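You operate a simulated robot arm through the tools that you are given. There is no shell and no other tool.

You are at the controls of a simulated robot arm. One attempt, no reset.

TASK
Brush the dust off the red book while the vacuum runs.
Fine: dial as the suction card says before brushing, back to Off after; put the soft brush back; the book stays in its tray. Set down upright: soft brush. What is to be rubbed or washed off counts as gone when no trace of it is left.

The check looks at the end state, three seconds after you hand in, the way a careful person would. Anything else that was tipped, shoved, dropped, spilled or broken makes it a failure.

THE ROBOT
A 7-joint arm with a two-finger parallel gripper, fixed in place. Base frame: the origin is on the floor under the middle of its stand, x ahead of it, y to its left, z up. Readings come in m, rad, newtons and seconds.
It reaches about 1.247 m from its shoulder. Its first joint turns from -2.304 to 2.304 rad. Payload 3.91 kg.
The tool frame sits at the grasp point between the pads (the TCP): z along the fingers, y along the line on which they close. The tips reach 0.03 m beyond it. The gripper opens to 0.11 m. The fingers are 0.02 m wide and 0.01 m thick; the gripper's body (0.048 by 0.112 m) begins 0.055 m behind the TCP.
Orientation is told as [roll, pitch, yaw] about the base's x, y, z axes, in that order, counted from this pose: with the fingers straight down and closing along the base's y, the tool's x points along the base's -x, its y along +y and its z along -z.

THE INTERFACE
- The arm moves only by the tool jog_arm. Its argument "moves" is a list of rows, each a list of 7 numbers: the shift along the tool's x, y, z in cm, then the turn, a rotation vector about the tool's x, y, z in rad, then the gripper command, from -1 (shut) to 1 (fully open), values between in proportion. In form: [[x, y, z, rx, ry, rz, hand], ...]. A call has 1 to 20 rows; each row is the pose to reach, as a shift and turn from the pose commanded when the call began, along the tool's axes at that moment. A row lasts 0.2 s, in which the tool goes at most 0.05 m and 0.15 rad; a call with a longer step from one row to the next is refused whole, and so is a gripper value outside its range. A pose out of reach is approached as far as the arm can. The call stops where the force on the tool passes 40 N (or 10 N more than at its start, if that is more) or the arm is blocked; 0.2 s more then pass. The fingers move at their own pace (about 0.108 m/s each) and stop on an object; they squeeze with about 21 N. The grip force told is the motor's: it shows also when the fingers shut on nothing. Time passes only in rows, and 0.2 s behind the last, so rows that repeat a pose let the fingers close. It gives the time, the measured TCP pose, the force on the tool (base axes), the opening and the grip force at its end, in the units of the frame above (readings bear some noise), with the torque about the TCP (base axes, N m) and any sound that the robot's microphone picked up.
- Cameras (640 x 400 px; columns grow to the right, rows downward): "scene" is fixed at [0.0431, 0.5074, 1.5809]; the picture's right is [0.14, -0.99, 0.00], its down [-0.68, -0.10, -0.73] and it looks along [0.72, 0.10, -0.69] (base axes); focal length 352 px, centre (320, 200). "wrist" rides on the gripper at [0.072, 0.017, -0.103] in the tool frame; the picture's right is [-0.23, 0.97, 0.00], its down [-0.76, -0.18, -0.62] and it looks along [-0.61, -0.14, 0.78] (tool axes); focal length 222 px, centre (320, 200). There is no depth. A picture from a camera that has moved, and an enlarged one, comes with that camera's place and axes in the base frame and with its lens. The place of the scene camera against the robot may be out by one fixed shift of up to 0.025 m in any direction.
- grab_frame(camera): a new picture of that camera. The clock stands still meanwhile.
- enlarge(camera, box): a new picture of the part [left, top, right, bottom] of that camera's present view, enlarged. The clock stands still meanwhile.
- job_done(): hands the job in; it is judged then, once.

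Places have to be worked out from the pictures, the camera data and where the tool is seen. Open the gripper and draw the arm clear of the work before you hand the job in, unless the task says otherwise.

The tools are called after ">>>" as name(argument=value, ...) on one line, values as JSON. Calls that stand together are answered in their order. jog_arm: Moves the arm, as the interface text tells. Its arguments: {"type":"object","properties":{"moves":{"type":"array"}},"required":["moves"]} The other tools are called the same way: grab_frame (camera) takes a picture; enlarge (camera, box) takes an enlarged picture of a part of a camera's view; job_done () hands the job in.

At the start:

```text
time: 0.0
tcp_pos: [0.4043, 0.4951, 1.3253]
orientation: [0.0, 0.0, 0.002]
force: [-0.4, 0.0, 0.2]
wrist_torque: [-0.01, -0.02, -0.01]
grip_width: 0.1099
finger_force: 0.0
```

scene: 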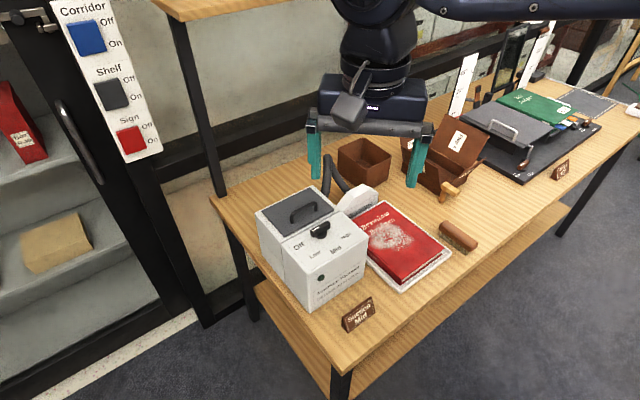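
wrist: 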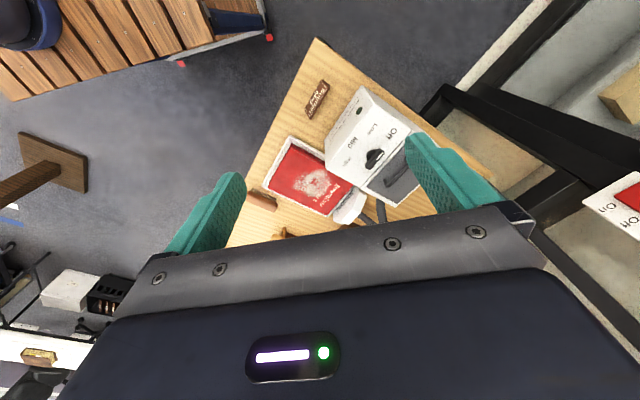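

I begin by looking closer at the workbench: the vacuum with its dial, the suction card, the book and the brushes.

>>> enlarge(camera="scene", box=[240, 170, 400, 340])

>>> enlarge(camera="scene", box=[330, 180, 490, 300])

>>> enlarge(camera="scene", box=[380, 60, 620, 220])

>>> enlarge(camera="wrist", box=[230, 60, 450, 240])

```text
2.35 times, centred on (320, 255) of scene
camera zoom: at [0.0431, 0.5074, 1.5809], right [0.14, -0.99, 0.0], down [-0.68, -0.1, -0.73], along [0.72, 0.1, -0.69], focal length 827 px, centre (320, 71)
```

zoom: 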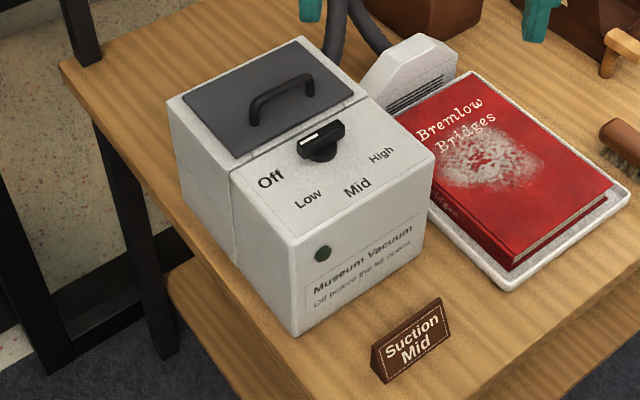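

```text
3.33 times, centred on (410, 240) of scene
camera zoom: at [0.0431, 0.5074, 1.5809], right [0.14, -0.99, 0.0], down [-0.68, -0.1, -0.73], along [0.72, 0.1, -0.69], focal length 1172 px, centre (20, 67)
```

zoom: 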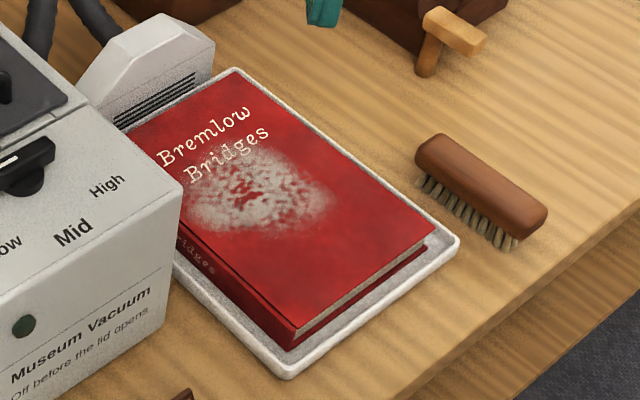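

```text
2.50 times, centred on (500, 140) of scene
camera zoom: at [0.0431, 0.5074, 1.5809], right [0.14, -0.99, 0.0], down [-0.68, -0.1, -0.73], along [0.72, 0.1, -0.69], focal length 879 px, centre (-130, 350)
```

zoom: 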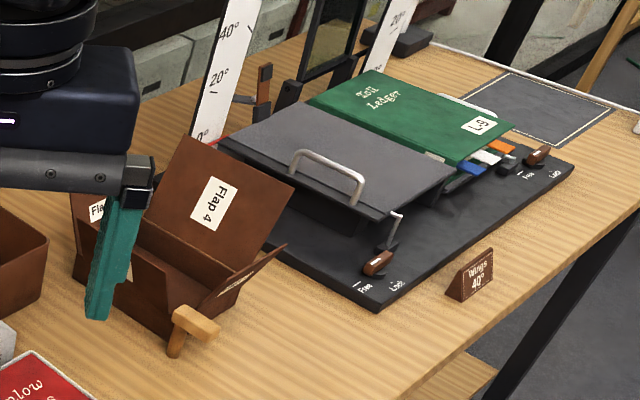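

```text
2.22 times, centred on (340, 150) of wrist
camera zoom: at [0.3311, 0.5109, 1.4296], right [0.23, 0.97, 0.0], down [0.76, -0.18, 0.62], along [0.61, -0.14, -0.78], focal length 494 px, centre (276, 311)
```

zoom: 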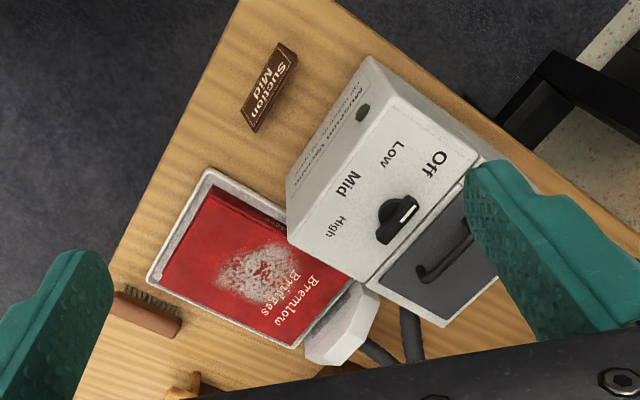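

The vacuum dial seems to be at Off, the card says "Suction Mid", and the brush lies right of the tray. From the two views I put the knob near (0.645, 0.589, 0.89) and the table near z 0.77; I lower the arm for a closer wrist view.

>>> jog_arm(moves=[[-1.0, 0.1, 4.2, 0, 0, 0, 1], [-2.0, 0.2, 8.4, 0, 0, 0, 1], [-3.0, 0.3, 12.6, 0, 0, 0, 1], [-4.0, 0.4, 16.6, 0, 0, 0, 1], [-4.57, 0.5, 20.5, 0, 0, 0, 1], [-4.57, 0.5, 20.5, 0, 0, 0, 1]])

>>> grab_frame(camera="wrist")

>>> enlarge(camera="wrist", box=[180, 80, 400, 220])

>>> enlarge(camera="wrist", box=[300, 80, 520, 220])

```text
time: 1.4
tcp_pos: [0.4505, 0.4987, 1.1213]
orientation: [0.001, -0.001, 0.001]
force: [1.0, 0.5, 0.0]
wrist_torque: [-0.02, 0.01, -0.02]
grip_width: 0.11
finger_force: 0.0
```

```text
taken
camera wrist: at [0.3765, 0.5158, 1.2243], right [0.23, 0.97, 0.0], down [0.76, -0.18, 0.62], along [0.61, -0.14, -0.78], focal length 222 px, centre (320, 200)
```

wrist: 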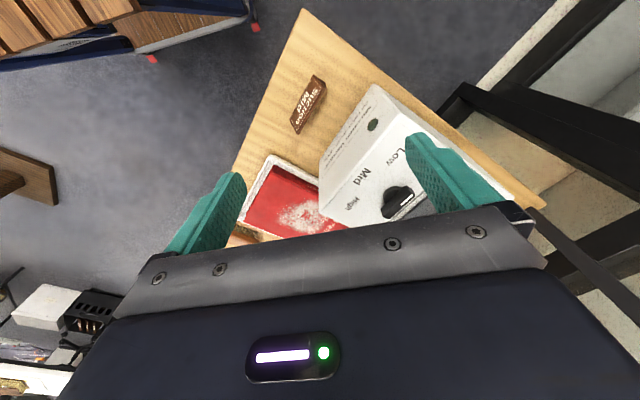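

```text
2.86 times, centred on (290, 150) of wrist
camera zoom: at [0.3765, 0.5158, 1.2243], right [0.23, 0.97, 0.0], down [0.76, -0.18, 0.62], along [0.61, -0.14, -0.78], focal length 635 px, centre (406, 343)
```

zoom: 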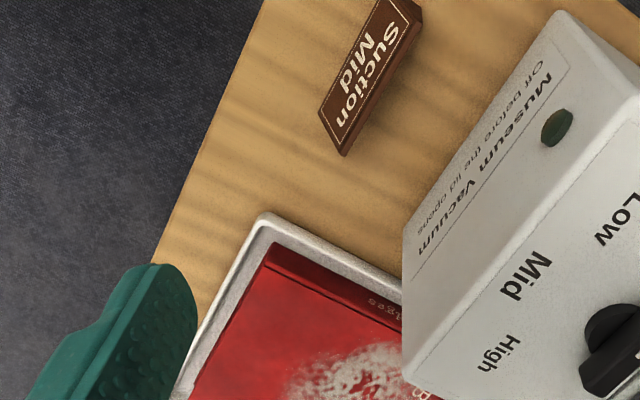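

```text
2.86 times, centred on (410, 150) of wrist
camera zoom: at [0.3765, 0.5158, 1.2243], right [0.23, 0.97, 0.0], down [0.76, -0.18, 0.62], along [0.61, -0.14, -0.78], focal length 635 px, centre (63, 343)
```

zoom: 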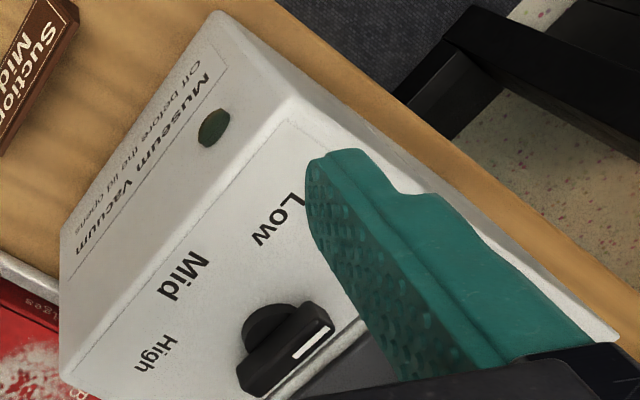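

The gripper body hides the lower half of the wrist view, so I'll take two views with a wide sideways baseline. First I move to about (0.42, 0.34, 1.12).

>>> jog_arm(moves=[[0.8, -4, 0, 0, 0, 0, 1], [1.6, -8, 0, 0, 0, 0, 1], [2.4, -12, 0, 0, 0, 0, 1], [3.0, -16, 0, 0, 0, 0, 1], [3.0, -16, 0, 0, 0, 0, 1], [3.0, -16, 0, 0, 0, 0, 1]])

>>> grab_frame(camera="wrist")

>>> enlarge(camera="wrist", box=[240, 100, 400, 220])

>>> enlarge(camera="wrist", box=[360, 80, 520, 200])

```text
time: 2.8
tcp_pos: [0.421, 0.3406, 1.1226]
orientation: [0.001, 0.0, 0.002]
force: [-0.1, -0.6, 0.6]
wrist_torque: [0.01, 0.02, 0.02]
grip_width: 0.1099
finger_force: 0.1
```

```text
taken
camera wrist: at [0.3476, 0.3562, 1.2252], right [0.23, 0.97, 0.0], down [0.76, -0.18, 0.62], along [0.61, -0.14, -0.78], focal length 222 px, centre (320, 200)
```

wrist: 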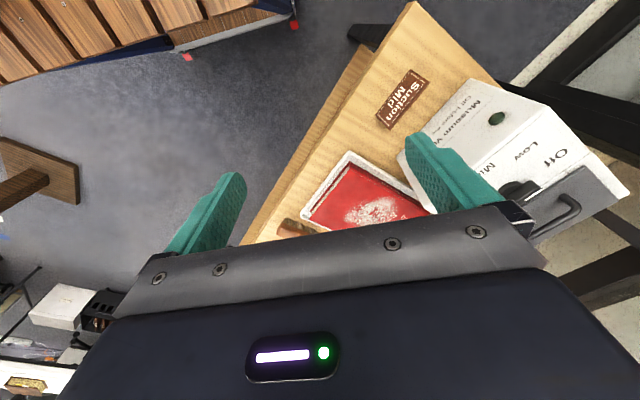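

```text
3.33 times, centred on (320, 160) of wrist
camera zoom: at [0.3476, 0.3562, 1.2252], right [0.23, 0.97, 0.0], down [0.76, -0.18, 0.62], along [0.61, -0.14, -0.78], focal length 740 px, centre (320, 333)
```

zoom: 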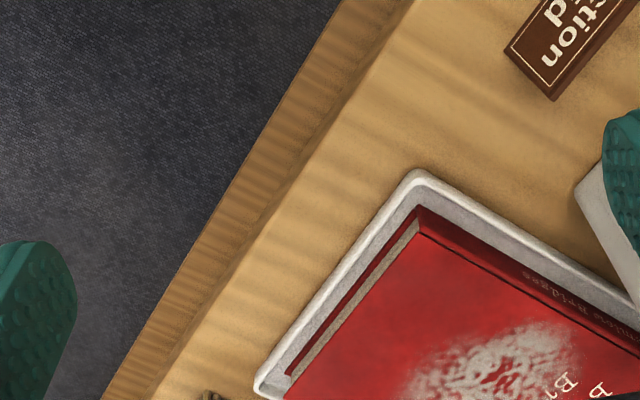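

```text
3.33 times, centred on (440, 140) of wrist
camera zoom: at [0.3476, 0.3562, 1.2252], right [0.23, 0.97, 0.0], down [0.76, -0.18, 0.62], along [0.61, -0.14, -0.78], focal length 740 px, centre (-80, 400)
```

zoom: 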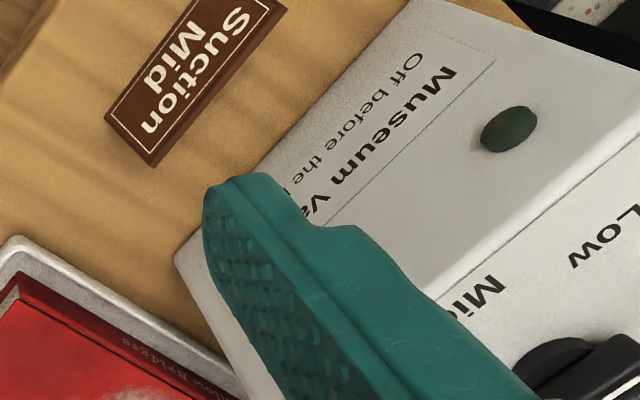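

The tray's near corner comes out at about (0.563, 0.366, 0.803) from the wrist views. I enlarge the knob and brush from this viewpoint to triangulate them.

>>> enlarge(camera="wrist", box=[470, 120, 630, 220])

>>> enlarge(camera="wrist", box=[230, 140, 440, 260])

```text
4.00 times, centred on (550, 170) of wrist
camera zoom: at [0.3476, 0.3562, 1.2252], right [0.23, 0.97, 0.0], down [0.76, -0.18, 0.62], along [0.61, -0.14, -0.78], focal length 888 px, centre (-600, 320)
```

zoom: 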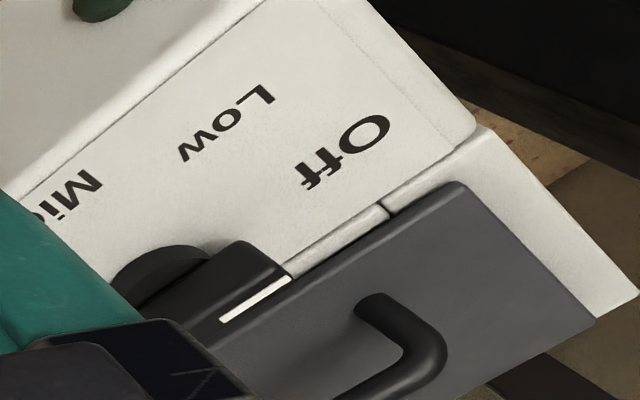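

```text
3.05 times, centred on (335, 200) of wrist
camera zoom: at [0.3476, 0.3562, 1.2252], right [0.23, 0.97, 0.0], down [0.76, -0.18, 0.62], along [0.61, -0.14, -0.78], focal length 677 px, centre (274, 200)
```

zoom: 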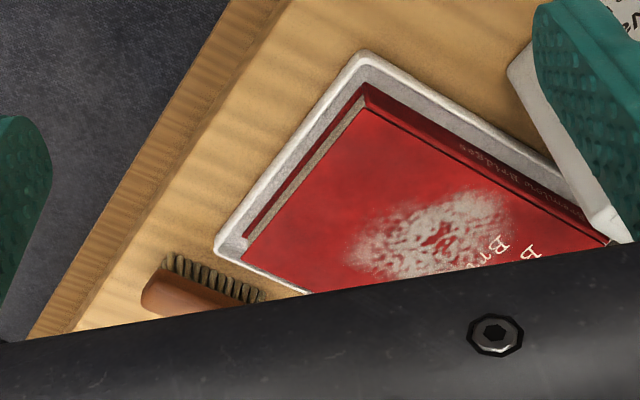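

Triangulating with several wrist views gives the dial centre near (0.588, 0.576), knob top z≈0.996, panel z≈0.968, with the pointer at Off and Mid about +90° (counter-clockwise from above). I move for a closer look straight at the dial.

>>> jog_arm(moves=[[-1.5, 4.3, 0, 0, 0, 0, 1], [-3.0, 8.6, 0, 0, 0, 0, 1], [-4.5, 12.9, 0, 0, 0, 0, 1], [-6.0, 17.3, 0, 0, 0, 0, 1], [-7.5, 21.6, 0, 0, 0, 0, 1], [-9.0, 26.0, 0, 0, 0, 0, 1], [-9.0, 26.0, 0, 0, 0, 0, 1]])

>>> grab_frame(camera="wrist")

>>> enlarge(camera="wrist", box=[250, 130, 410, 230])

>>> enlarge(camera="scene", box=[255, 180, 355, 260])

```text
time: 4.4
tcp_pos: [0.5088, 0.5999, 1.1227]
orientation: [0.0, 0.0, 0.003]
force: [0.3, -0.4, 0.3]
wrist_torque: [0.05, 0.0, 0.04]
grip_width: 0.1099
finger_force: 0.0
```

```text
taken
camera wrist: at [0.4355, 0.6162, 1.2255], right [0.23, 0.97, 0.0], down [0.76, -0.18, 0.62], along [0.61, -0.14, -0.78], focal length 222 px, centre (320, 200)
```

wrist: 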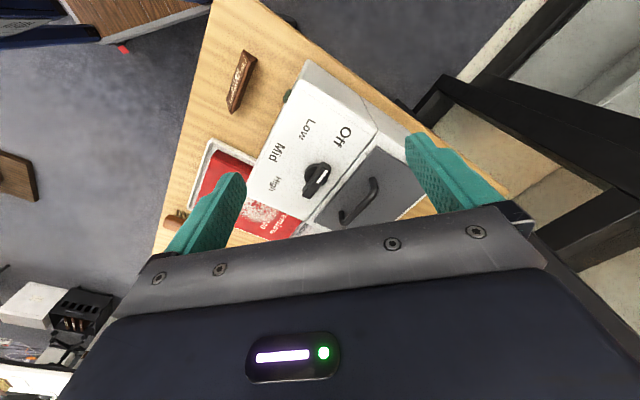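

```text
4.00 times, centred on (330, 180) of wrist
camera zoom: at [0.4355, 0.6162, 1.2255], right [0.23, 0.97, 0.0], down [0.76, -0.18, 0.62], along [0.61, -0.14, -0.78], focal length 888 px, centre (280, 280)
```

zoom: 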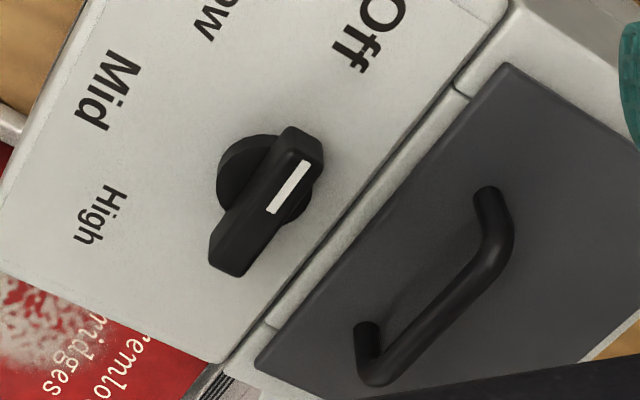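

```text
5.00 times, centred on (305, 220) of scene
camera zoom: at [0.0431, 0.5074, 1.5809], right [0.14, -0.99, 0.0], down [-0.68, -0.1, -0.73], along [0.72, 0.1, -0.69], focal length 1757 px, centre (395, 100)
```

zoom: 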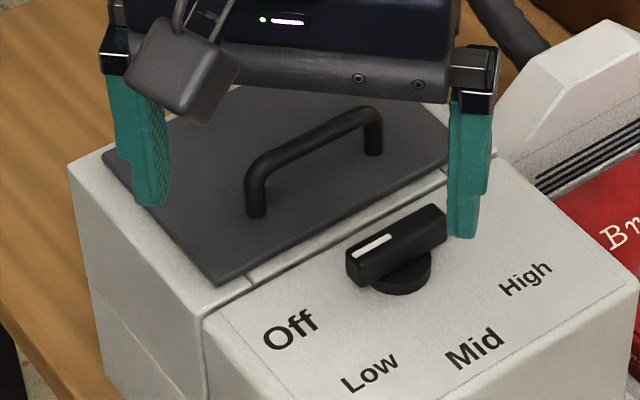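

The knob is a tall bar on a disc with the pointer at Off; the lid handle is about 4 cm behind it. I zoom in further for exact bar geometry.

>>> enlarge(camera="wrist", box=[290, 155, 340, 205])

>>> enlarge(camera="scene", box=[310, 210, 350, 245])

```text
8.00 times, centred on (315, 180) of wrist
camera zoom: at [0.4355, 0.6162, 1.2255], right [0.23, 0.97, 0.0], down [0.76, -0.18, 0.62], along [0.61, -0.14, -0.78], focal length 1777 px, centre (360, 360)
```

zoom: 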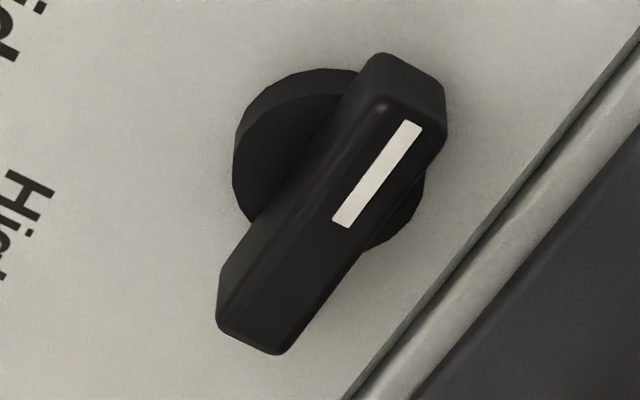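

```text
11.43 times, centred on (330, 228) of scene
camera zoom: at [0.0431, 0.5074, 1.5809], right [0.14, -0.99, 0.0], down [-0.68, -0.1, -0.73], along [0.72, 0.1, -0.69], focal length 4017 px, centre (206, -114)
```

zoom: 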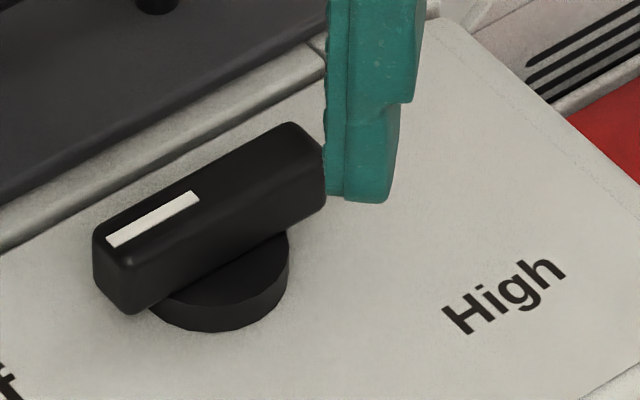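

Bar axis measures about 136°, centre (0.587, 0.5755), top z 0.996, width ~12 mm; the handle is about 6 cm behind along the closing line, so I'll approach with the fingers only half open. I go above the knob and yaw by -0.77.

>>> jog_arm(moves=[[-1.3, -0.4, 0, 0, 0, 0.13, 0.5], [-2.6, -0.8, 0, 0, 0, 0.26, 0.2], [-3.9, -1.2, 0, 0, 0, 0.39, -0.09], [-5.2, -1.6, 0, 0, 0, 0.52, -0.09], [-6.5, -2.0, 0, 0, 0, 0.65, -0.09], [-7.7, -2.43, 0, 0, 0, 0.77, -0.09], [-7.7, -2.43, 0, 0, 0, 0.77, -0.09], [-7.7, -2.43, 0, 0, 0, 0.77, -0.09]])

>>> grab_frame(camera="wrist")

>>> grab_frame(camera="scene")

>>> enlarge(camera="scene", box=[260, 150, 380, 250])

```text
time: 6.2
tcp_pos: [0.5867, 0.5742, 1.122]
orientation: [0.0, 0.001, -0.767]
force: [-0.4, 0.9, 0.2]
wrist_torque: [-0.01, -0.04, 0.02]
grip_width: 0.0501
finger_force: 0.1
```

```text
taken
camera wrist: at [0.5453, 0.6368, 1.2249], right [0.84, 0.54, 0.0], down [0.42, -0.66, 0.62], along [0.34, -0.52, -0.78], focal length 222 px, centre (320, 200)
```

wrist: 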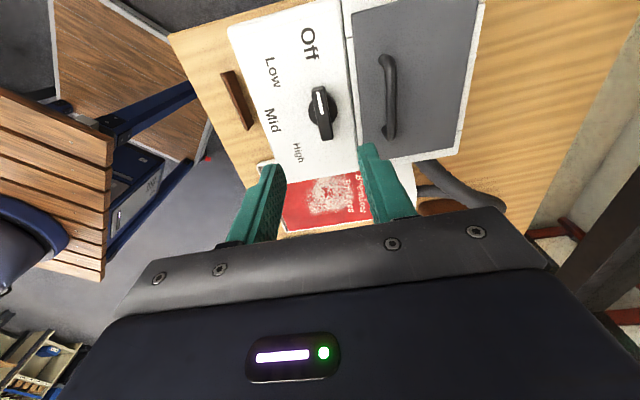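

```text
taken
```

scene: 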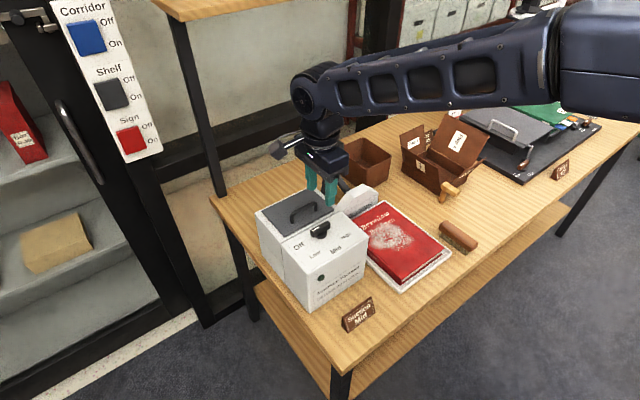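

```text
4.00 times, centred on (320, 200) of scene
camera zoom: at [0.0431, 0.5074, 1.5809], right [0.14, -0.99, 0.0], down [-0.68, -0.1, -0.73], along [0.72, 0.1, -0.69], focal length 1406 px, centre (320, 200)
```

zoom: 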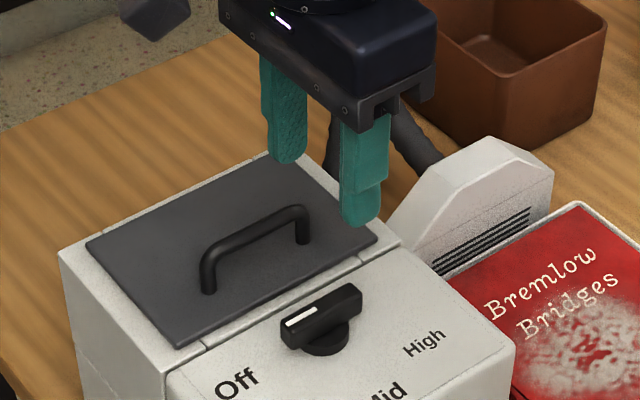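

The wrist camera now sees the dial squarely. I zoom in to refine the knob's centre before descending.

>>> enlarge(camera="wrist", box=[290, 75, 360, 150])

>>> enlarge(camera="wrist", box=[230, 140, 420, 250])

```text
5.33 times, centred on (325, 112) of wrist
camera zoom: at [0.5453, 0.6368, 1.2249], right [0.84, 0.54, 0.0], down [0.42, -0.66, 0.62], along [0.34, -0.52, -0.78], focal length 1185 px, centre (293, 667)
```

zoom: 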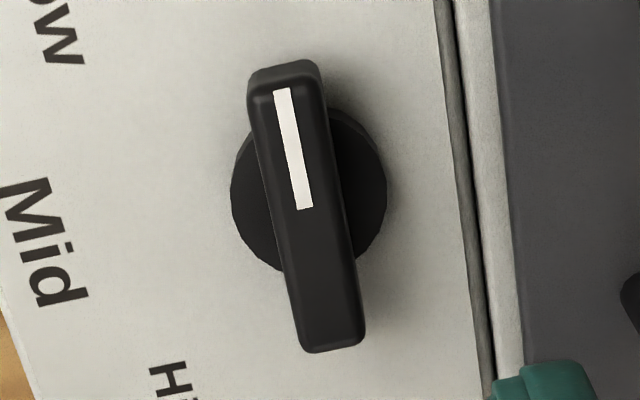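

```text
3.37 times, centred on (325, 195) of wrist
camera zoom: at [0.5453, 0.6368, 1.2249], right [0.84, 0.54, 0.0], down [0.42, -0.66, 0.62], along [0.34, -0.52, -0.78], focal length 748 px, centre (303, 217)
```

zoom: 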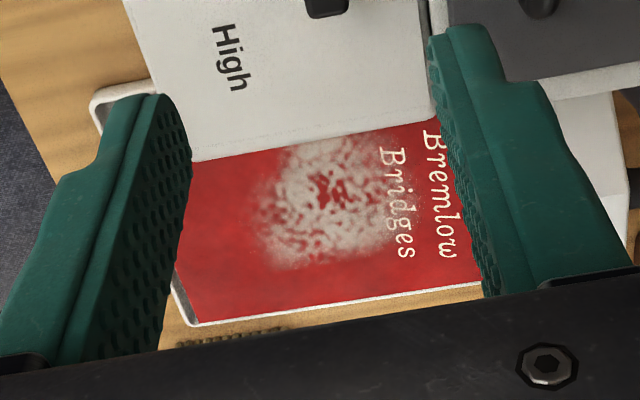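

The knob centre refines to (0.5875, 0.5765) with the bar at ~135°. I correct by about 2 mm and descend so the tips end at z≈0.983, straddling the bar above its disc, fingers still 5 cm apart.

>>> jog_arm(moves=[[0.1, 0.23, 2.5, 0, 0, 0.015, -0.09], [0.1, 0.23, 5.0, 0, 0, 0.015, -0.09], [0.1, 0.23, 7.5, 0, 0, 0.015, -0.09], [0.1, 0.23, 9.0, 0, 0, 0.015, -0.09], [0.1, 0.23, 10.0, 0, 0, 0.015, -0.09], [0.1, 0.23, 10.9, 0, 0, 0.015, -0.09], [0.1, 0.23, 10.9, 0, 0, 0.015, -0.09]])

>>> enlarge(camera="scene", box=[270, 170, 370, 260])

>>> grab_frame(camera="wrist")

```text
time: 7.8
tcp_pos: [0.5876, 0.5773, 1.0135]
orientation: [0.001, 0.0, -0.784]
force: [0.0, -0.2, 0.2]
wrist_torque: [0.01, 0.0, -0.02]
grip_width: 0.0502
finger_force: 0.1
```

```text
4.44 times, centred on (320, 215) of scene
camera zoom: at [0.0431, 0.5074, 1.5809], right [0.14, -0.99, 0.0], down [-0.68, -0.1, -0.73], along [0.72, 0.1, -0.69], focal length 1562 px, centre (320, 133)
```

zoom: 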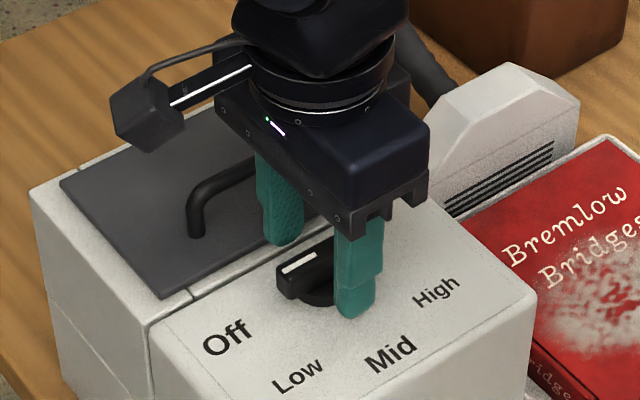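

```text
taken
camera wrist: at [0.5468, 0.64, 1.1151], right [0.85, 0.53, 0.0], down [0.41, -0.66, 0.62], along [0.33, -0.53, -0.78], focal length 222 px, centre (320, 200)
```

wrist: 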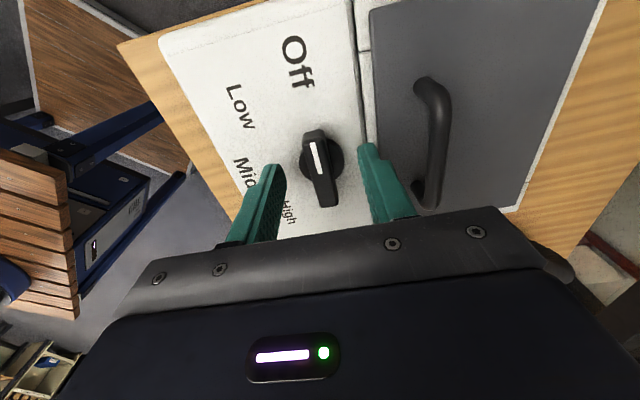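

The fingers straddle the bar symmetrically in both pictures. I close the gripper on the knob.

>>> jog_arm(moves=[[0, 0, 0, 0, 0, 0, -0.5], [0, 0, 0, 0, 0, 0, -1], [0, 0, 0, 0, 0, 0, -1], [0, 0, 0, 0, 0, 0, -1]])

>>> grab_frame(camera="wrist")

```text
time: 8.8
tcp_pos: [0.5869, 0.5784, 1.0126]
orientation: [0.0, 0.002, -0.784]
force: [6.2, 8.4, -1.5]
wrist_torque: [0.19, -0.15, 0.01]
grip_width: 0.0138
finger_force: 44.6
```

```text
taken
camera wrist: at [0.5471, 0.6403, 1.1152], right [0.85, 0.53, 0.0], down [0.41, -0.66, 0.62], along [0.33, -0.53, -0.78], focal length 222 px, centre (320, 200)
```

wrist: 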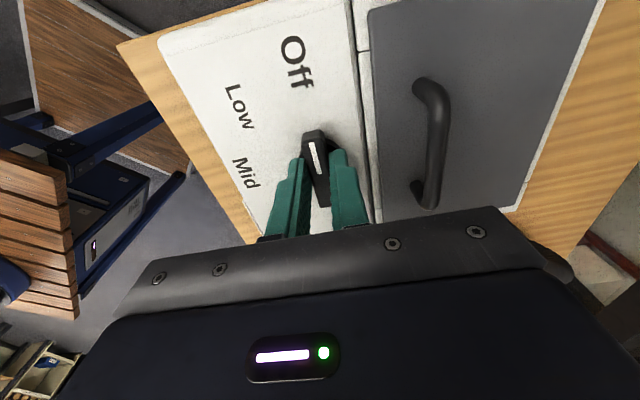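

Knob gripped (width 13.8 mm) with about 10 N side load along +tool y, so I shift 1 mm that way and begin turning toward Low, watching the force.

>>> jog_arm(moves=[[0, 0.1, 0, 0, 0, 0, -1], [0, 0.1, 0, 0, 0, -0.1, -1], [0, 0.1, 0, 0, 0, -0.2, -1], [0, 0.1, 0, 0, 0, -0.3, -1], [0, 0.1, 0, 0, 0, -0.4, -1]])

>>> enlarge(camera="scene", box=[270, 170, 370, 260])

```text
time: 10.2
tcp_pos: [0.587, 0.5762, 1.0127]
orientation: [-0.004, 0.0, -0.383]
force: [-7.6, -9.8, 8.7]
wrist_torque: [-0.19, -0.28, -0.05]
grip_width: 0.0138
finger_force: 44.8
stopped in row 5: the force on the tool passed its limit at 41 N (the readings are from after the stop); the commanded pose is now the measured one
```

```text
4.44 times, centred on (320, 215) of scene
camera zoom: at [0.0431, 0.5074, 1.5809], right [0.14, -0.99, 0.0], down [-0.68, -0.1, -0.73], along [0.72, 0.1, -0.69], focal length 1562 px, centre (320, 133)
```

zoom: 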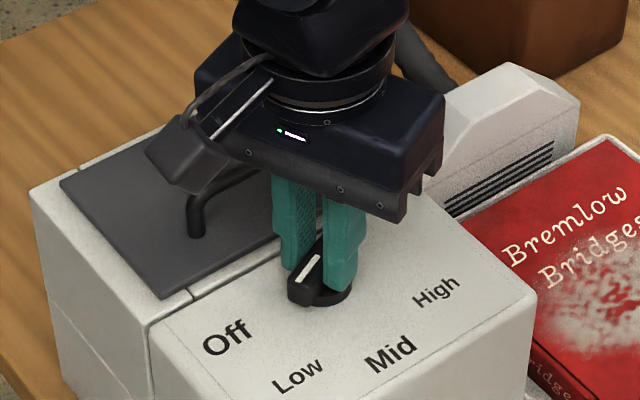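

The pointer turned about 23° but side load built up, meaning my turning centre is slightly off the dial axis; the residual pushes along -tool y. I ease 1 mm that way and read the force.

>>> jog_arm(moves=[[0.02, -0.05, 0, 0, 0, 0, -1], [0.02, -0.1, 0, 0, 0, 0, -1], [0.02, -0.1, 0, 0, 0, 0, -1]])

```text
time: 11.0
tcp_pos: [0.5872, 0.5765, 1.0124]
orientation: [-0.002, 0.001, -0.383]
force: [1.1, 0.6, 13.7]
wrist_torque: [0.63, 0.91, 0.02]
grip_width: 0.0139
finger_force: 44.9
```

Lateral load is gone; there's 14 N upward, so I lift 0.5 mm and continue turning in small steps.

>>> jog_arm(moves=[[0, 0, -0.05, 0, 0, 0, -1], [0, 0, -0.05, 0, 0, -0.07, -1], [0, 0, -0.05, 0, 0, -0.14, -1], [0, 0, -0.05, 0, 0, -0.2, -1]])

```text
time: 12.0
tcp_pos: [0.5877, 0.5766, 1.0125]
orientation: [-0.004, 0.002, -0.182]
force: [0.7, -6.4, 11.4]
wrist_torque: [0.09, -0.01, -0.04]
grip_width: 0.0139
finger_force: 45.0
```

Turning works with small loads (force -6 N in y). I nudge 0.5 mm along -y and continue turning.

>>> jog_arm(moves=[[0, -0.04, -0.03, 0, 0, -0.07, -1], [0, -0.05, -0.05, 0, 0, -0.14, -1], [0, -0.06, -0.05, 0, 0, -0.2, -1], [0, -0.06, -0.05, 0, 0, -0.2, -1]])

```text
time: 13.0
tcp_pos: [0.5875, 0.5776, 1.013]
orientation: [-0.004, 0.004, 0.019]
force: [-1.1, -5.6, -1.3]
wrist_torque: [0.25, -0.95, -0.03]
grip_width: 0.0136
finger_force: 44.9
```

At about the Low position with light loads. I keep turning in the same way toward Mid.

>>> jog_arm(moves=[[0, -0.05, 0, 0, 0, -0.07, -1], [0, -0.06, 0, 0, 0, -0.14, -1], [0, -0.07, 0, 0, 0, -0.2, -1], [0, -0.07, 0, 0, 0, -0.2, -1]])

>>> enlarge(camera="scene", box=[270, 170, 370, 260])

```text
time: 14.0
tcp_pos: [0.5865, 0.5751, 1.012]
orientation: [-0.003, 0.002, 0.219]
force: [-3.8, 0.9, -9.6]
wrist_torque: [0.41, -0.36, 0.01]
grip_width: 0.0141
finger_force: 44.9
```

```text
4.44 times, centred on (320, 215) of scene
camera zoom: at [0.0431, 0.5074, 1.5809], right [0.14, -0.99, 0.0], down [-0.68, -0.1, -0.73], along [0.72, 0.1, -0.69], focal length 1562 px, centre (320, 133)
```

zoom: 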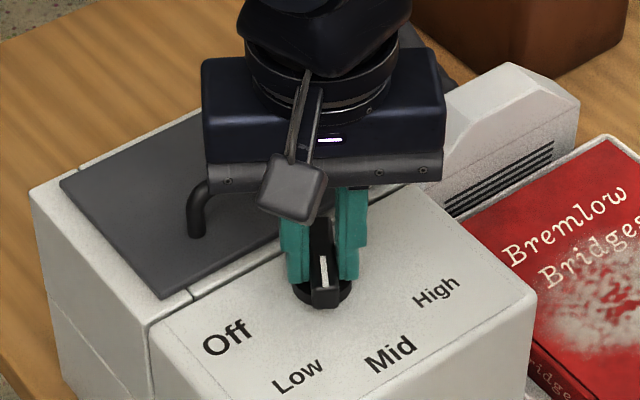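

The knob follows and points between Low and Mid; loads are small (a slight downward pull). I continue turning.

>>> jog_arm(moves=[[0.03, 0, 0.04, 0, 0, -0.07, -1], [0.04, 0, 0.05, 0, 0, -0.14, -1], [0.05, -0.02, 0.05, 0, 0, -0.2, -1], [0.05, -0.02, 0.05, 0, 0, -0.2, -1]])

```text
time: 15.0
tcp_pos: [0.5868, 0.5741, 1.0124]
orientation: [-0.002, 0.003, 0.417]
force: [2.9, -0.9, 3.5]
wrist_torque: [-0.43, 1.2, 0.01]
grip_width: 0.0139
finger_force: 44.2
```

Loads remain low at yaw 0.417. I continue another 0.2 rad.

>>> jog_arm(moves=[[0, -0.01, 0, 0, 0, -0.07, -1], [0, -0.02, 0, 0, 0, -0.14, -1], [0, -0.03, 0, 0, 0, -0.2, -1], [0, -0.03, 0, 0, 0, -0.2, -1]])

```text
time: 16.0
tcp_pos: [0.5873, 0.5732, 1.0121]
orientation: [-0.002, 0.003, 0.617]
force: [7.4, -9.2, 9.0]
wrist_torque: [0.34, -0.7, -0.04]
grip_width: 0.0138
finger_force: 45.1
```

A 12 N load along -tool y has built up; I relieve it by 0.8 mm while turning the last 0.17 rad to the Mid direction.

>>> jog_arm(moves=[[0, -0.06, -0.03, 0, 0, 0, -1], [0, -0.08, -0.04, 0, 0, -0.06, -1], [0, -0.1, -0.04, 0, 0, -0.12, -1], [0, -0.1, -0.04, 0, 0, -0.17, -1], [0, -0.1, -0.04, 0, 0, -0.17, -1]])

>>> enlarge(camera="scene", box=[270, 170, 370, 260])

>>> grab_frame(camera="wrist")

```text
time: 17.2
tcp_pos: [0.5879, 0.5738, 1.0122]
orientation: [0.001, 0.002, 0.788]
force: [9.7, -4.3, 9.6]
wrist_torque: [-0.77, 0.52, -0.03]
grip_width: 0.014
finger_force: 45.0
```

```text
4.44 times, centred on (320, 215) of scene
camera zoom: at [0.0431, 0.5074, 1.5809], right [0.14, -0.99, 0.0], down [-0.68, -0.1, -0.73], along [0.72, 0.1, -0.69], focal length 1562 px, centre (320, 133)
```

zoom: 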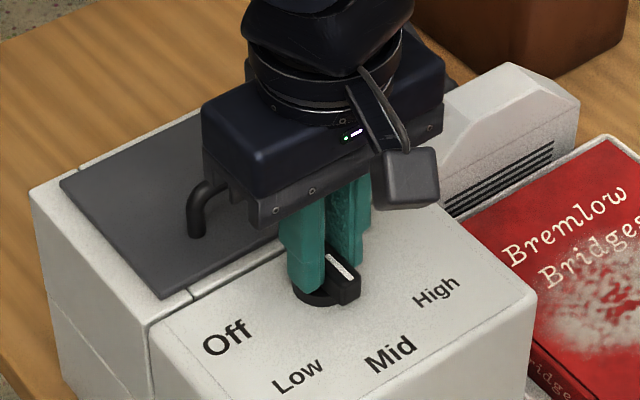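

```text
taken
camera wrist: at [0.524, 0.5344, 1.1155], right [-0.53, 0.85, 0.0], down [0.66, 0.42, 0.62], along [0.53, 0.33, -0.78], focal length 222 px, centre (320, 200)
```

wrist: 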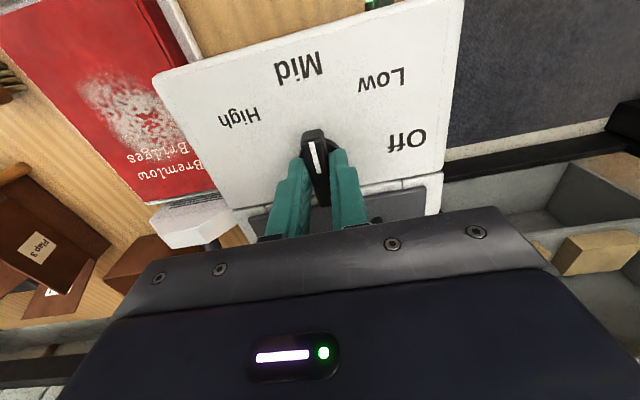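

The pointer now stands at Mid. I relieve the residual side load, open the fingers a little, and lift straight off.

>>> jog_arm(moves=[[0, -0.06, -0.03, 0, 0, 0, -1], [0, -0.06, -0.03, 0, 0, 0, -0.5], [0, -0.06, -0.03, 0, 0, 0, -0.09], [0, -0.06, -0.03, 0, 0, 0, -0.09], [0, -0.06, -2.5, 0, 0, 0, -0.09], [0, -0.06, -5, 0, 0, 0, -0.09], [0, -0.06, -8, 0, 0, 0, -0.09], [0, -0.06, -11, 0, 0, 0, -0.09]])

>>> enlarge(camera="scene", box=[250, 180, 380, 310])

>>> enlarge(camera="wrist", box=[260, 40, 400, 150])

>>> grab_frame(camera="wrist")

```text
time: 19.0
tcp_pos: [0.588, 0.5735, 1.121]
orientation: [-0.001, 0.005, 0.788]
force: [0.5, 0.2, -0.5]
wrist_torque: [-0.02, 0.03, -0.03]
grip_width: 0.0499
finger_force: 0.2
```

```text
3.08 times, centred on (315, 245) of scene
camera zoom: at [0.0431, 0.5074, 1.5809], right [0.14, -0.99, 0.0], down [-0.68, -0.1, -0.73], along [0.72, 0.1, -0.69], focal length 1081 px, centre (335, 62)
```

zoom: 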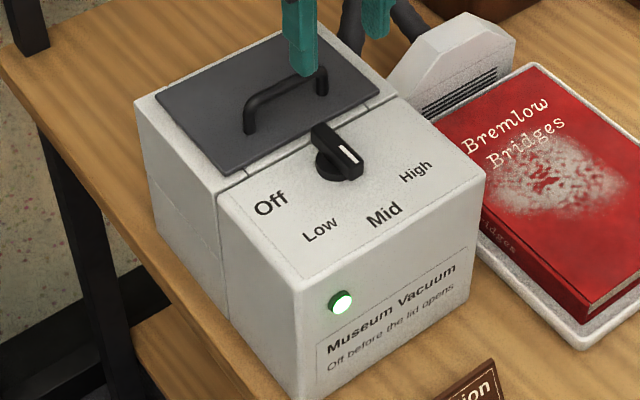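

```text
3.64 times, centred on (330, 95) of wrist
camera zoom: at [0.5242, 0.5338, 1.2241], right [-0.53, 0.85, 0.0], down [0.66, 0.42, 0.62], along [0.53, 0.33, -0.79], focal length 808 px, centre (284, 582)
```

zoom: 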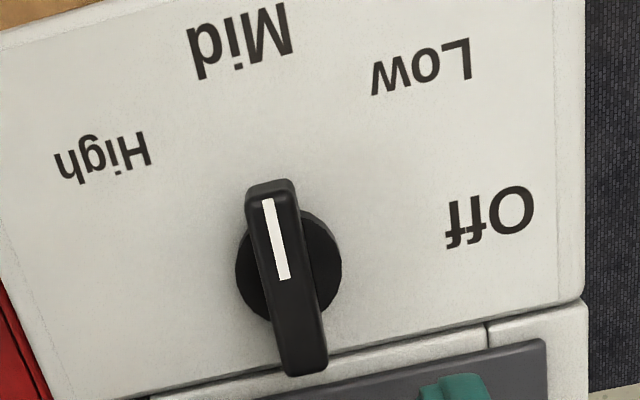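

```text
taken
camera wrist: at [0.5242, 0.5338, 1.2241], right [-0.53, 0.85, 0.0], down [0.66, 0.42, 0.62], along [0.53, 0.33, -0.79], focal length 222 px, centre (320, 200)
```

wrist: 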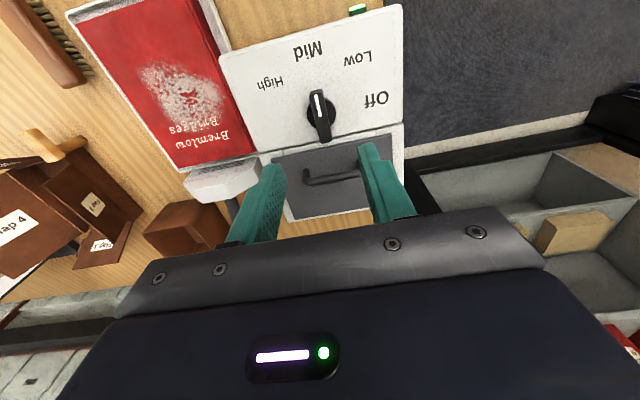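

The indicator is lit green and the pointer is on Mid: the vacuum runs. Now I move over to the front of the table to view the book, tray and brush squarely.

>>> jog_arm(moves=[[2.75, -3.4, -1.0, 0, 0, 0, 0.0], [5.5, -6.8, -2.0, 0, 0, 0, 0.2], [8.25, -10.1, -2.9, 0, 0, 0, 0.5], [11.0, -13.5, -2.9, 0, 0, 0, 0.5], [13.75, -16.9, -2.9, 0, 0, 0, 0.5], [16.5, -20.3, -2.9, 0, 0, 0, 0.5], [19.26, -23.67, -2.9, 0, 0, 0, 0.5], [19.26, -23.67, -2.9, 0, 0, 0, 0.5]])

>>> grab_frame(camera="wrist")

>>> enlarge(camera="wrist", box=[190, 70, 330, 180])

>>> enlarge(camera="wrist", box=[260, 70, 440, 230])

```text
time: 20.8
tcp_pos: [0.6221, 0.2696, 1.1529]
orientation: [-0.001, 0.006, 0.788]
force: [0.9, 0.0, 0.4]
wrist_torque: [0.03, 0.02, 0.0]
grip_width: 0.0825
finger_force: 0.1
```

```text
taken
camera wrist: at [0.5575, 0.2297, 1.2559], right [-0.53, 0.85, 0.0], down [0.66, 0.42, 0.62], along [0.53, 0.33, -0.78], focal length 222 px, centre (320, 200)
```

wrist: 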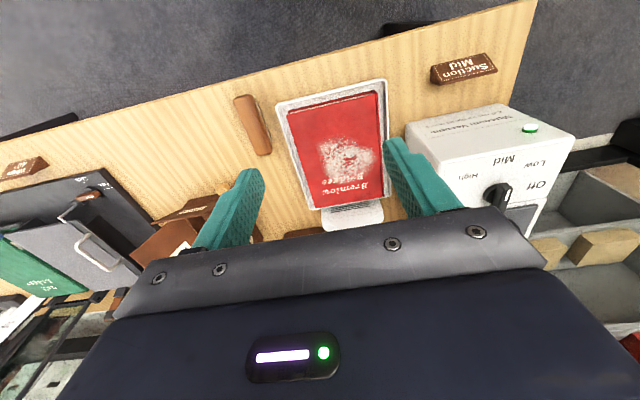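

```text
3.64 times, centred on (260, 125) of wrist
camera zoom: at [0.5575, 0.2297, 1.2559], right [-0.53, 0.85, 0.0], down [0.66, 0.42, 0.62], along [0.53, 0.33, -0.78], focal length 808 px, centre (538, 473)
```

zoom: 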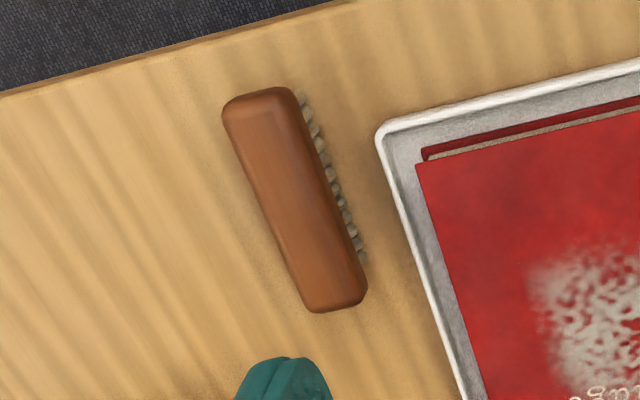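

```text
2.50 times, centred on (350, 150) of wrist
camera zoom: at [0.5575, 0.2297, 1.2559], right [-0.53, 0.85, 0.0], down [0.66, 0.42, 0.62], along [0.53, 0.33, -0.78], focal length 555 px, centre (245, 325)
```

zoom: 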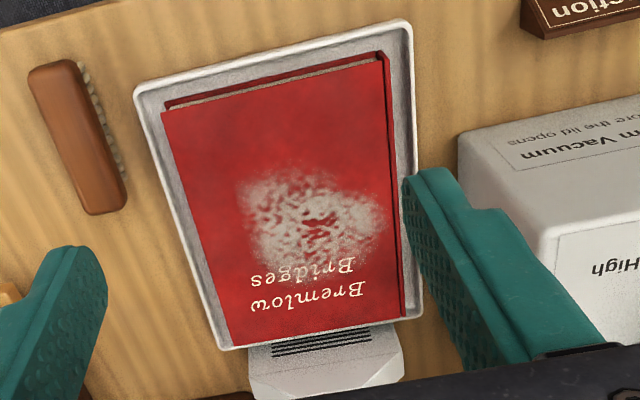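

The vacuum nozzle's slots sit at the back edge of the tray; the brush stands bristles-down right of the tray. I shift 12 cm sideways for a second view of the brush, to triangulate it, and level the small pitch error.

>>> jog_arm(moves=[[0, -4, 0, 0, -0.003, 0, 0.5], [0, -8, 0, 0, -0.006, 0, 0.5], [0, -12, 0, 0, -0.006, 0, 0.5], [0, -12, 0, 0, -0.006, 0, 0.5], [0, -12, 0, 0, -0.006, 0, 0.5]])

>>> grab_frame(camera="wrist")

>>> enlarge(camera="wrist", box=[270, 70, 380, 160])

>>> enlarge(camera="wrist", box=[300, 70, 480, 230])

```text
time: 22.0
tcp_pos: [0.7064, 0.1873, 1.1524]
orientation: [0.0, -0.002, 0.786]
force: [0.1, 0.4, -0.3]
wrist_torque: [0.01, -0.04, 0.02]
grip_width: 0.0825
finger_force: 0.0
```

```text
taken
camera wrist: at [0.6422, 0.147, 1.2556], right [-0.53, 0.85, 0.0], down [0.66, 0.41, 0.62], along [0.53, 0.33, -0.78], focal length 222 px, centre (320, 200)
```

wrist: 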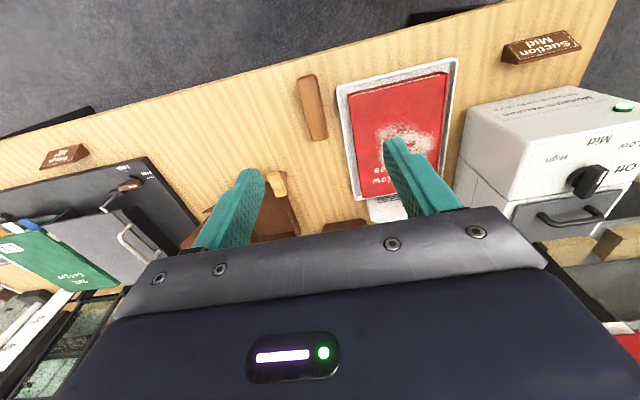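

```text
4.44 times, centred on (325, 115) of wrist
camera zoom: at [0.6422, 0.147, 1.2556], right [-0.53, 0.85, 0.0], down [0.66, 0.41, 0.62], along [0.53, 0.33, -0.78], focal length 987 px, centre (298, 578)
```

zoom: 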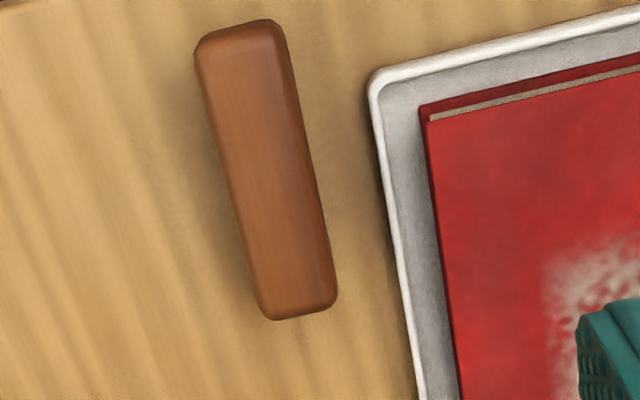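

```text
2.50 times, centred on (390, 150) of wrist
camera zoom: at [0.6422, 0.147, 1.2556], right [-0.53, 0.85, 0.0], down [0.66, 0.41, 0.62], along [0.53, 0.33, -0.78], focal length 555 px, centre (145, 325)
```

zoom: 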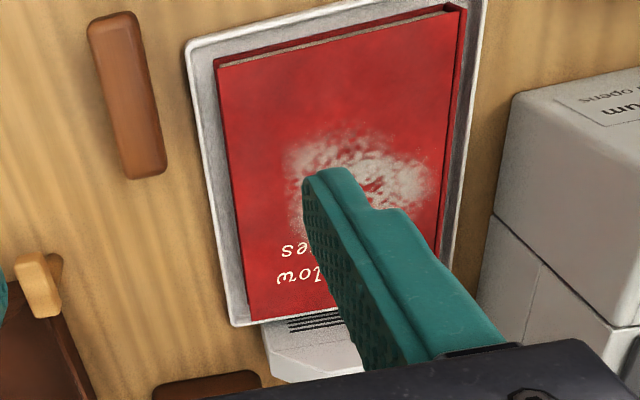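

Triangulation puts the brush centre at (0.756, 0.2045), top z≈0.833, long axis ~44°, ~0.112 x 0.033 m; the book top is z≈0.830. I move above the brush at z≈0.93 with the fingers 6 cm apart and check alignment.

>>> jog_arm(moves=[[-1.2, -0.6, 4.4, 0, 0, 0, 0.09], [-2.4, -1.2, 8.8, 0, 0, 0, 0.09], [-3.6, -1.8, 13.2, 0, 0, 0, 0.09], [-4.73, -2.29, 17.6, 0, 0, 0, 0.09], [-4.73, -2.29, 22.0, 0, 0, 0, 0.09], [-4.73, -2.29, 22.0, 0, 0, 0, 0.09]])

>>> grab_frame(camera="wrist")

>>> enlarge(camera="scene", box=[400, 170, 520, 280])

```text
time: 23.4
tcp_pos: [0.7555, 0.2041, 0.932]
orientation: [-0.001, -0.003, 0.787]
force: [0.1, 0.4, 0.7]
wrist_torque: [-0.01, -0.01, -0.02]
grip_width: 0.0601
finger_force: 0.0
```

```text
taken
camera wrist: at [0.6909, 0.1638, 1.0351], right [-0.53, 0.85, 0.0], down [0.66, 0.41, 0.62], along [0.53, 0.33, -0.78], focal length 222 px, centre (320, 200)
```

wrist: 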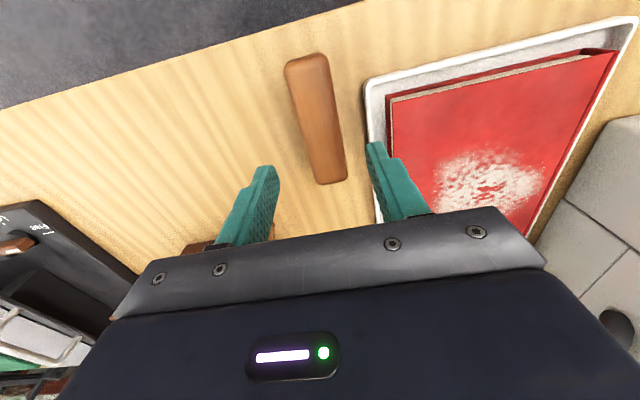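

```text
3.64 times, centred on (460, 225) of scene
camera zoom: at [0.0431, 0.5074, 1.5809], right [0.14, -0.99, 0.0], down [-0.68, -0.1, -0.73], along [0.72, 0.1, -0.69], focal length 1278 px, centre (-189, 109)
```

zoom: 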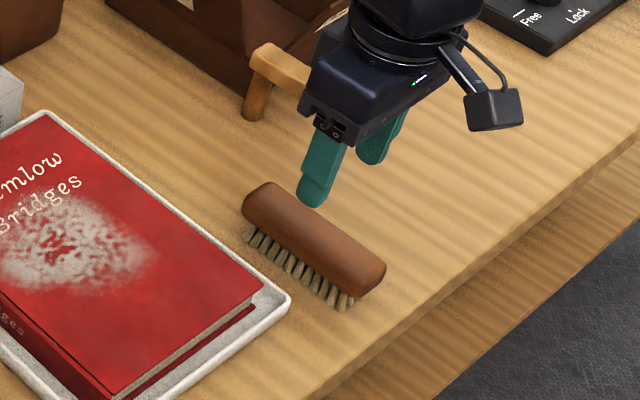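

The brush sits centred between the fingers in the wrist view. I descend to z≈0.843 so the tips reach alongside the wooden back.

>>> jog_arm(moves=[[0, 0.1, 2.5, 0, 0, 0, 0.09], [0, 0.1, 5.0, 0, 0, 0, 0.09], [0, 0.1, 7.0, 0, 0, 0, 0.09], [0, 0.1, 8.0, 0, 0, 0, 0.09], [0, 0.1, 8.9, 0, 0, 0, 0.09], [0, 0.1, 8.9, 0, 0, 0, 0.09]])

>>> enlarge(camera="scene", box=[400, 170, 520, 280])

>>> grab_frame(camera="wrist")

```text
time: 24.8
tcp_pos: [0.7558, 0.2034, 0.8438]
orientation: [0.0, -0.001, 0.786]
force: [0.0, 0.3, 1.0]
wrist_torque: [0.01, 0.01, -0.01]
grip_width: 0.0598
finger_force: 0.0
```

```text
3.64 times, centred on (460, 225) of scene
camera zoom: at [0.0431, 0.5074, 1.5809], right [0.14, -0.99, 0.0], down [-0.68, -0.1, -0.73], along [0.72, 0.1, -0.69], focal length 1278 px, centre (-189, 109)
```

zoom: 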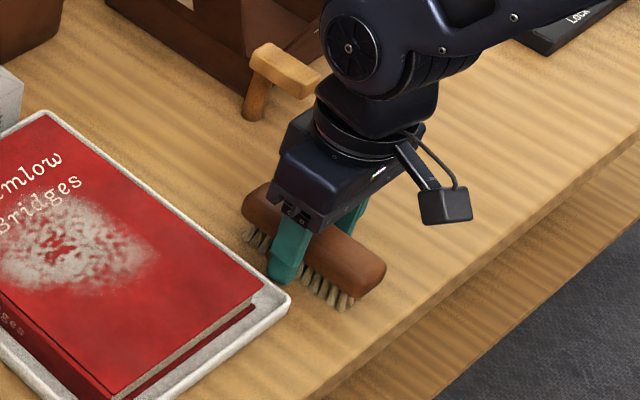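

```text
taken
camera wrist: at [0.6916, 0.1635, 0.9459], right [-0.53, 0.85, 0.0], down [0.66, 0.41, 0.62], along [0.53, 0.33, -0.78], focal length 222 px, centre (320, 200)
```

wrist: 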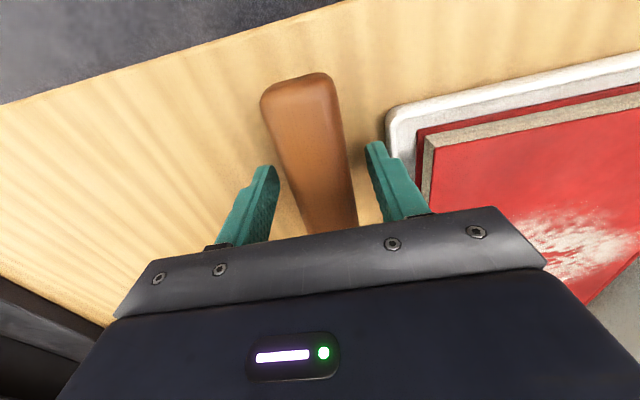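

Both fingers are beside the brush's wooden back with clearance. I close the gripper.

>>> jog_arm(moves=[[0, 0, 0, 0, 0, 0, -0.2], [0, 0, 0, 0, 0, 0, -0.6], [0, 0, 0, 0, 0, 0, -1], [0, 0, 0, 0, 0, 0, -1]])

>>> enlarge(camera="scene", box=[400, 170, 520, 280])

```text
time: 25.8
tcp_pos: [0.7545, 0.2028, 0.8436]
orientation: [-0.001, 0.0, 0.787]
force: [-0.3, 0.8, -0.1]
wrist_torque: [-0.02, 0.01, -0.01]
grip_width: 0.0357
finger_force: 21.0
```

```text
3.64 times, centred on (460, 225) of scene
camera zoom: at [0.0431, 0.5074, 1.5809], right [0.14, -0.99, 0.0], down [-0.68, -0.1, -0.73], along [0.72, 0.1, -0.69], focal length 1278 px, centre (-189, 109)
```

zoom: 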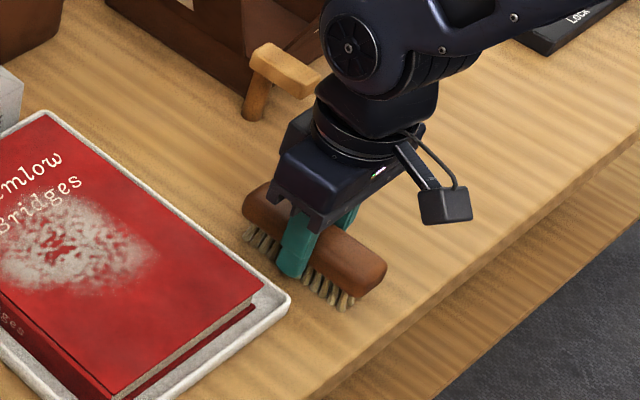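

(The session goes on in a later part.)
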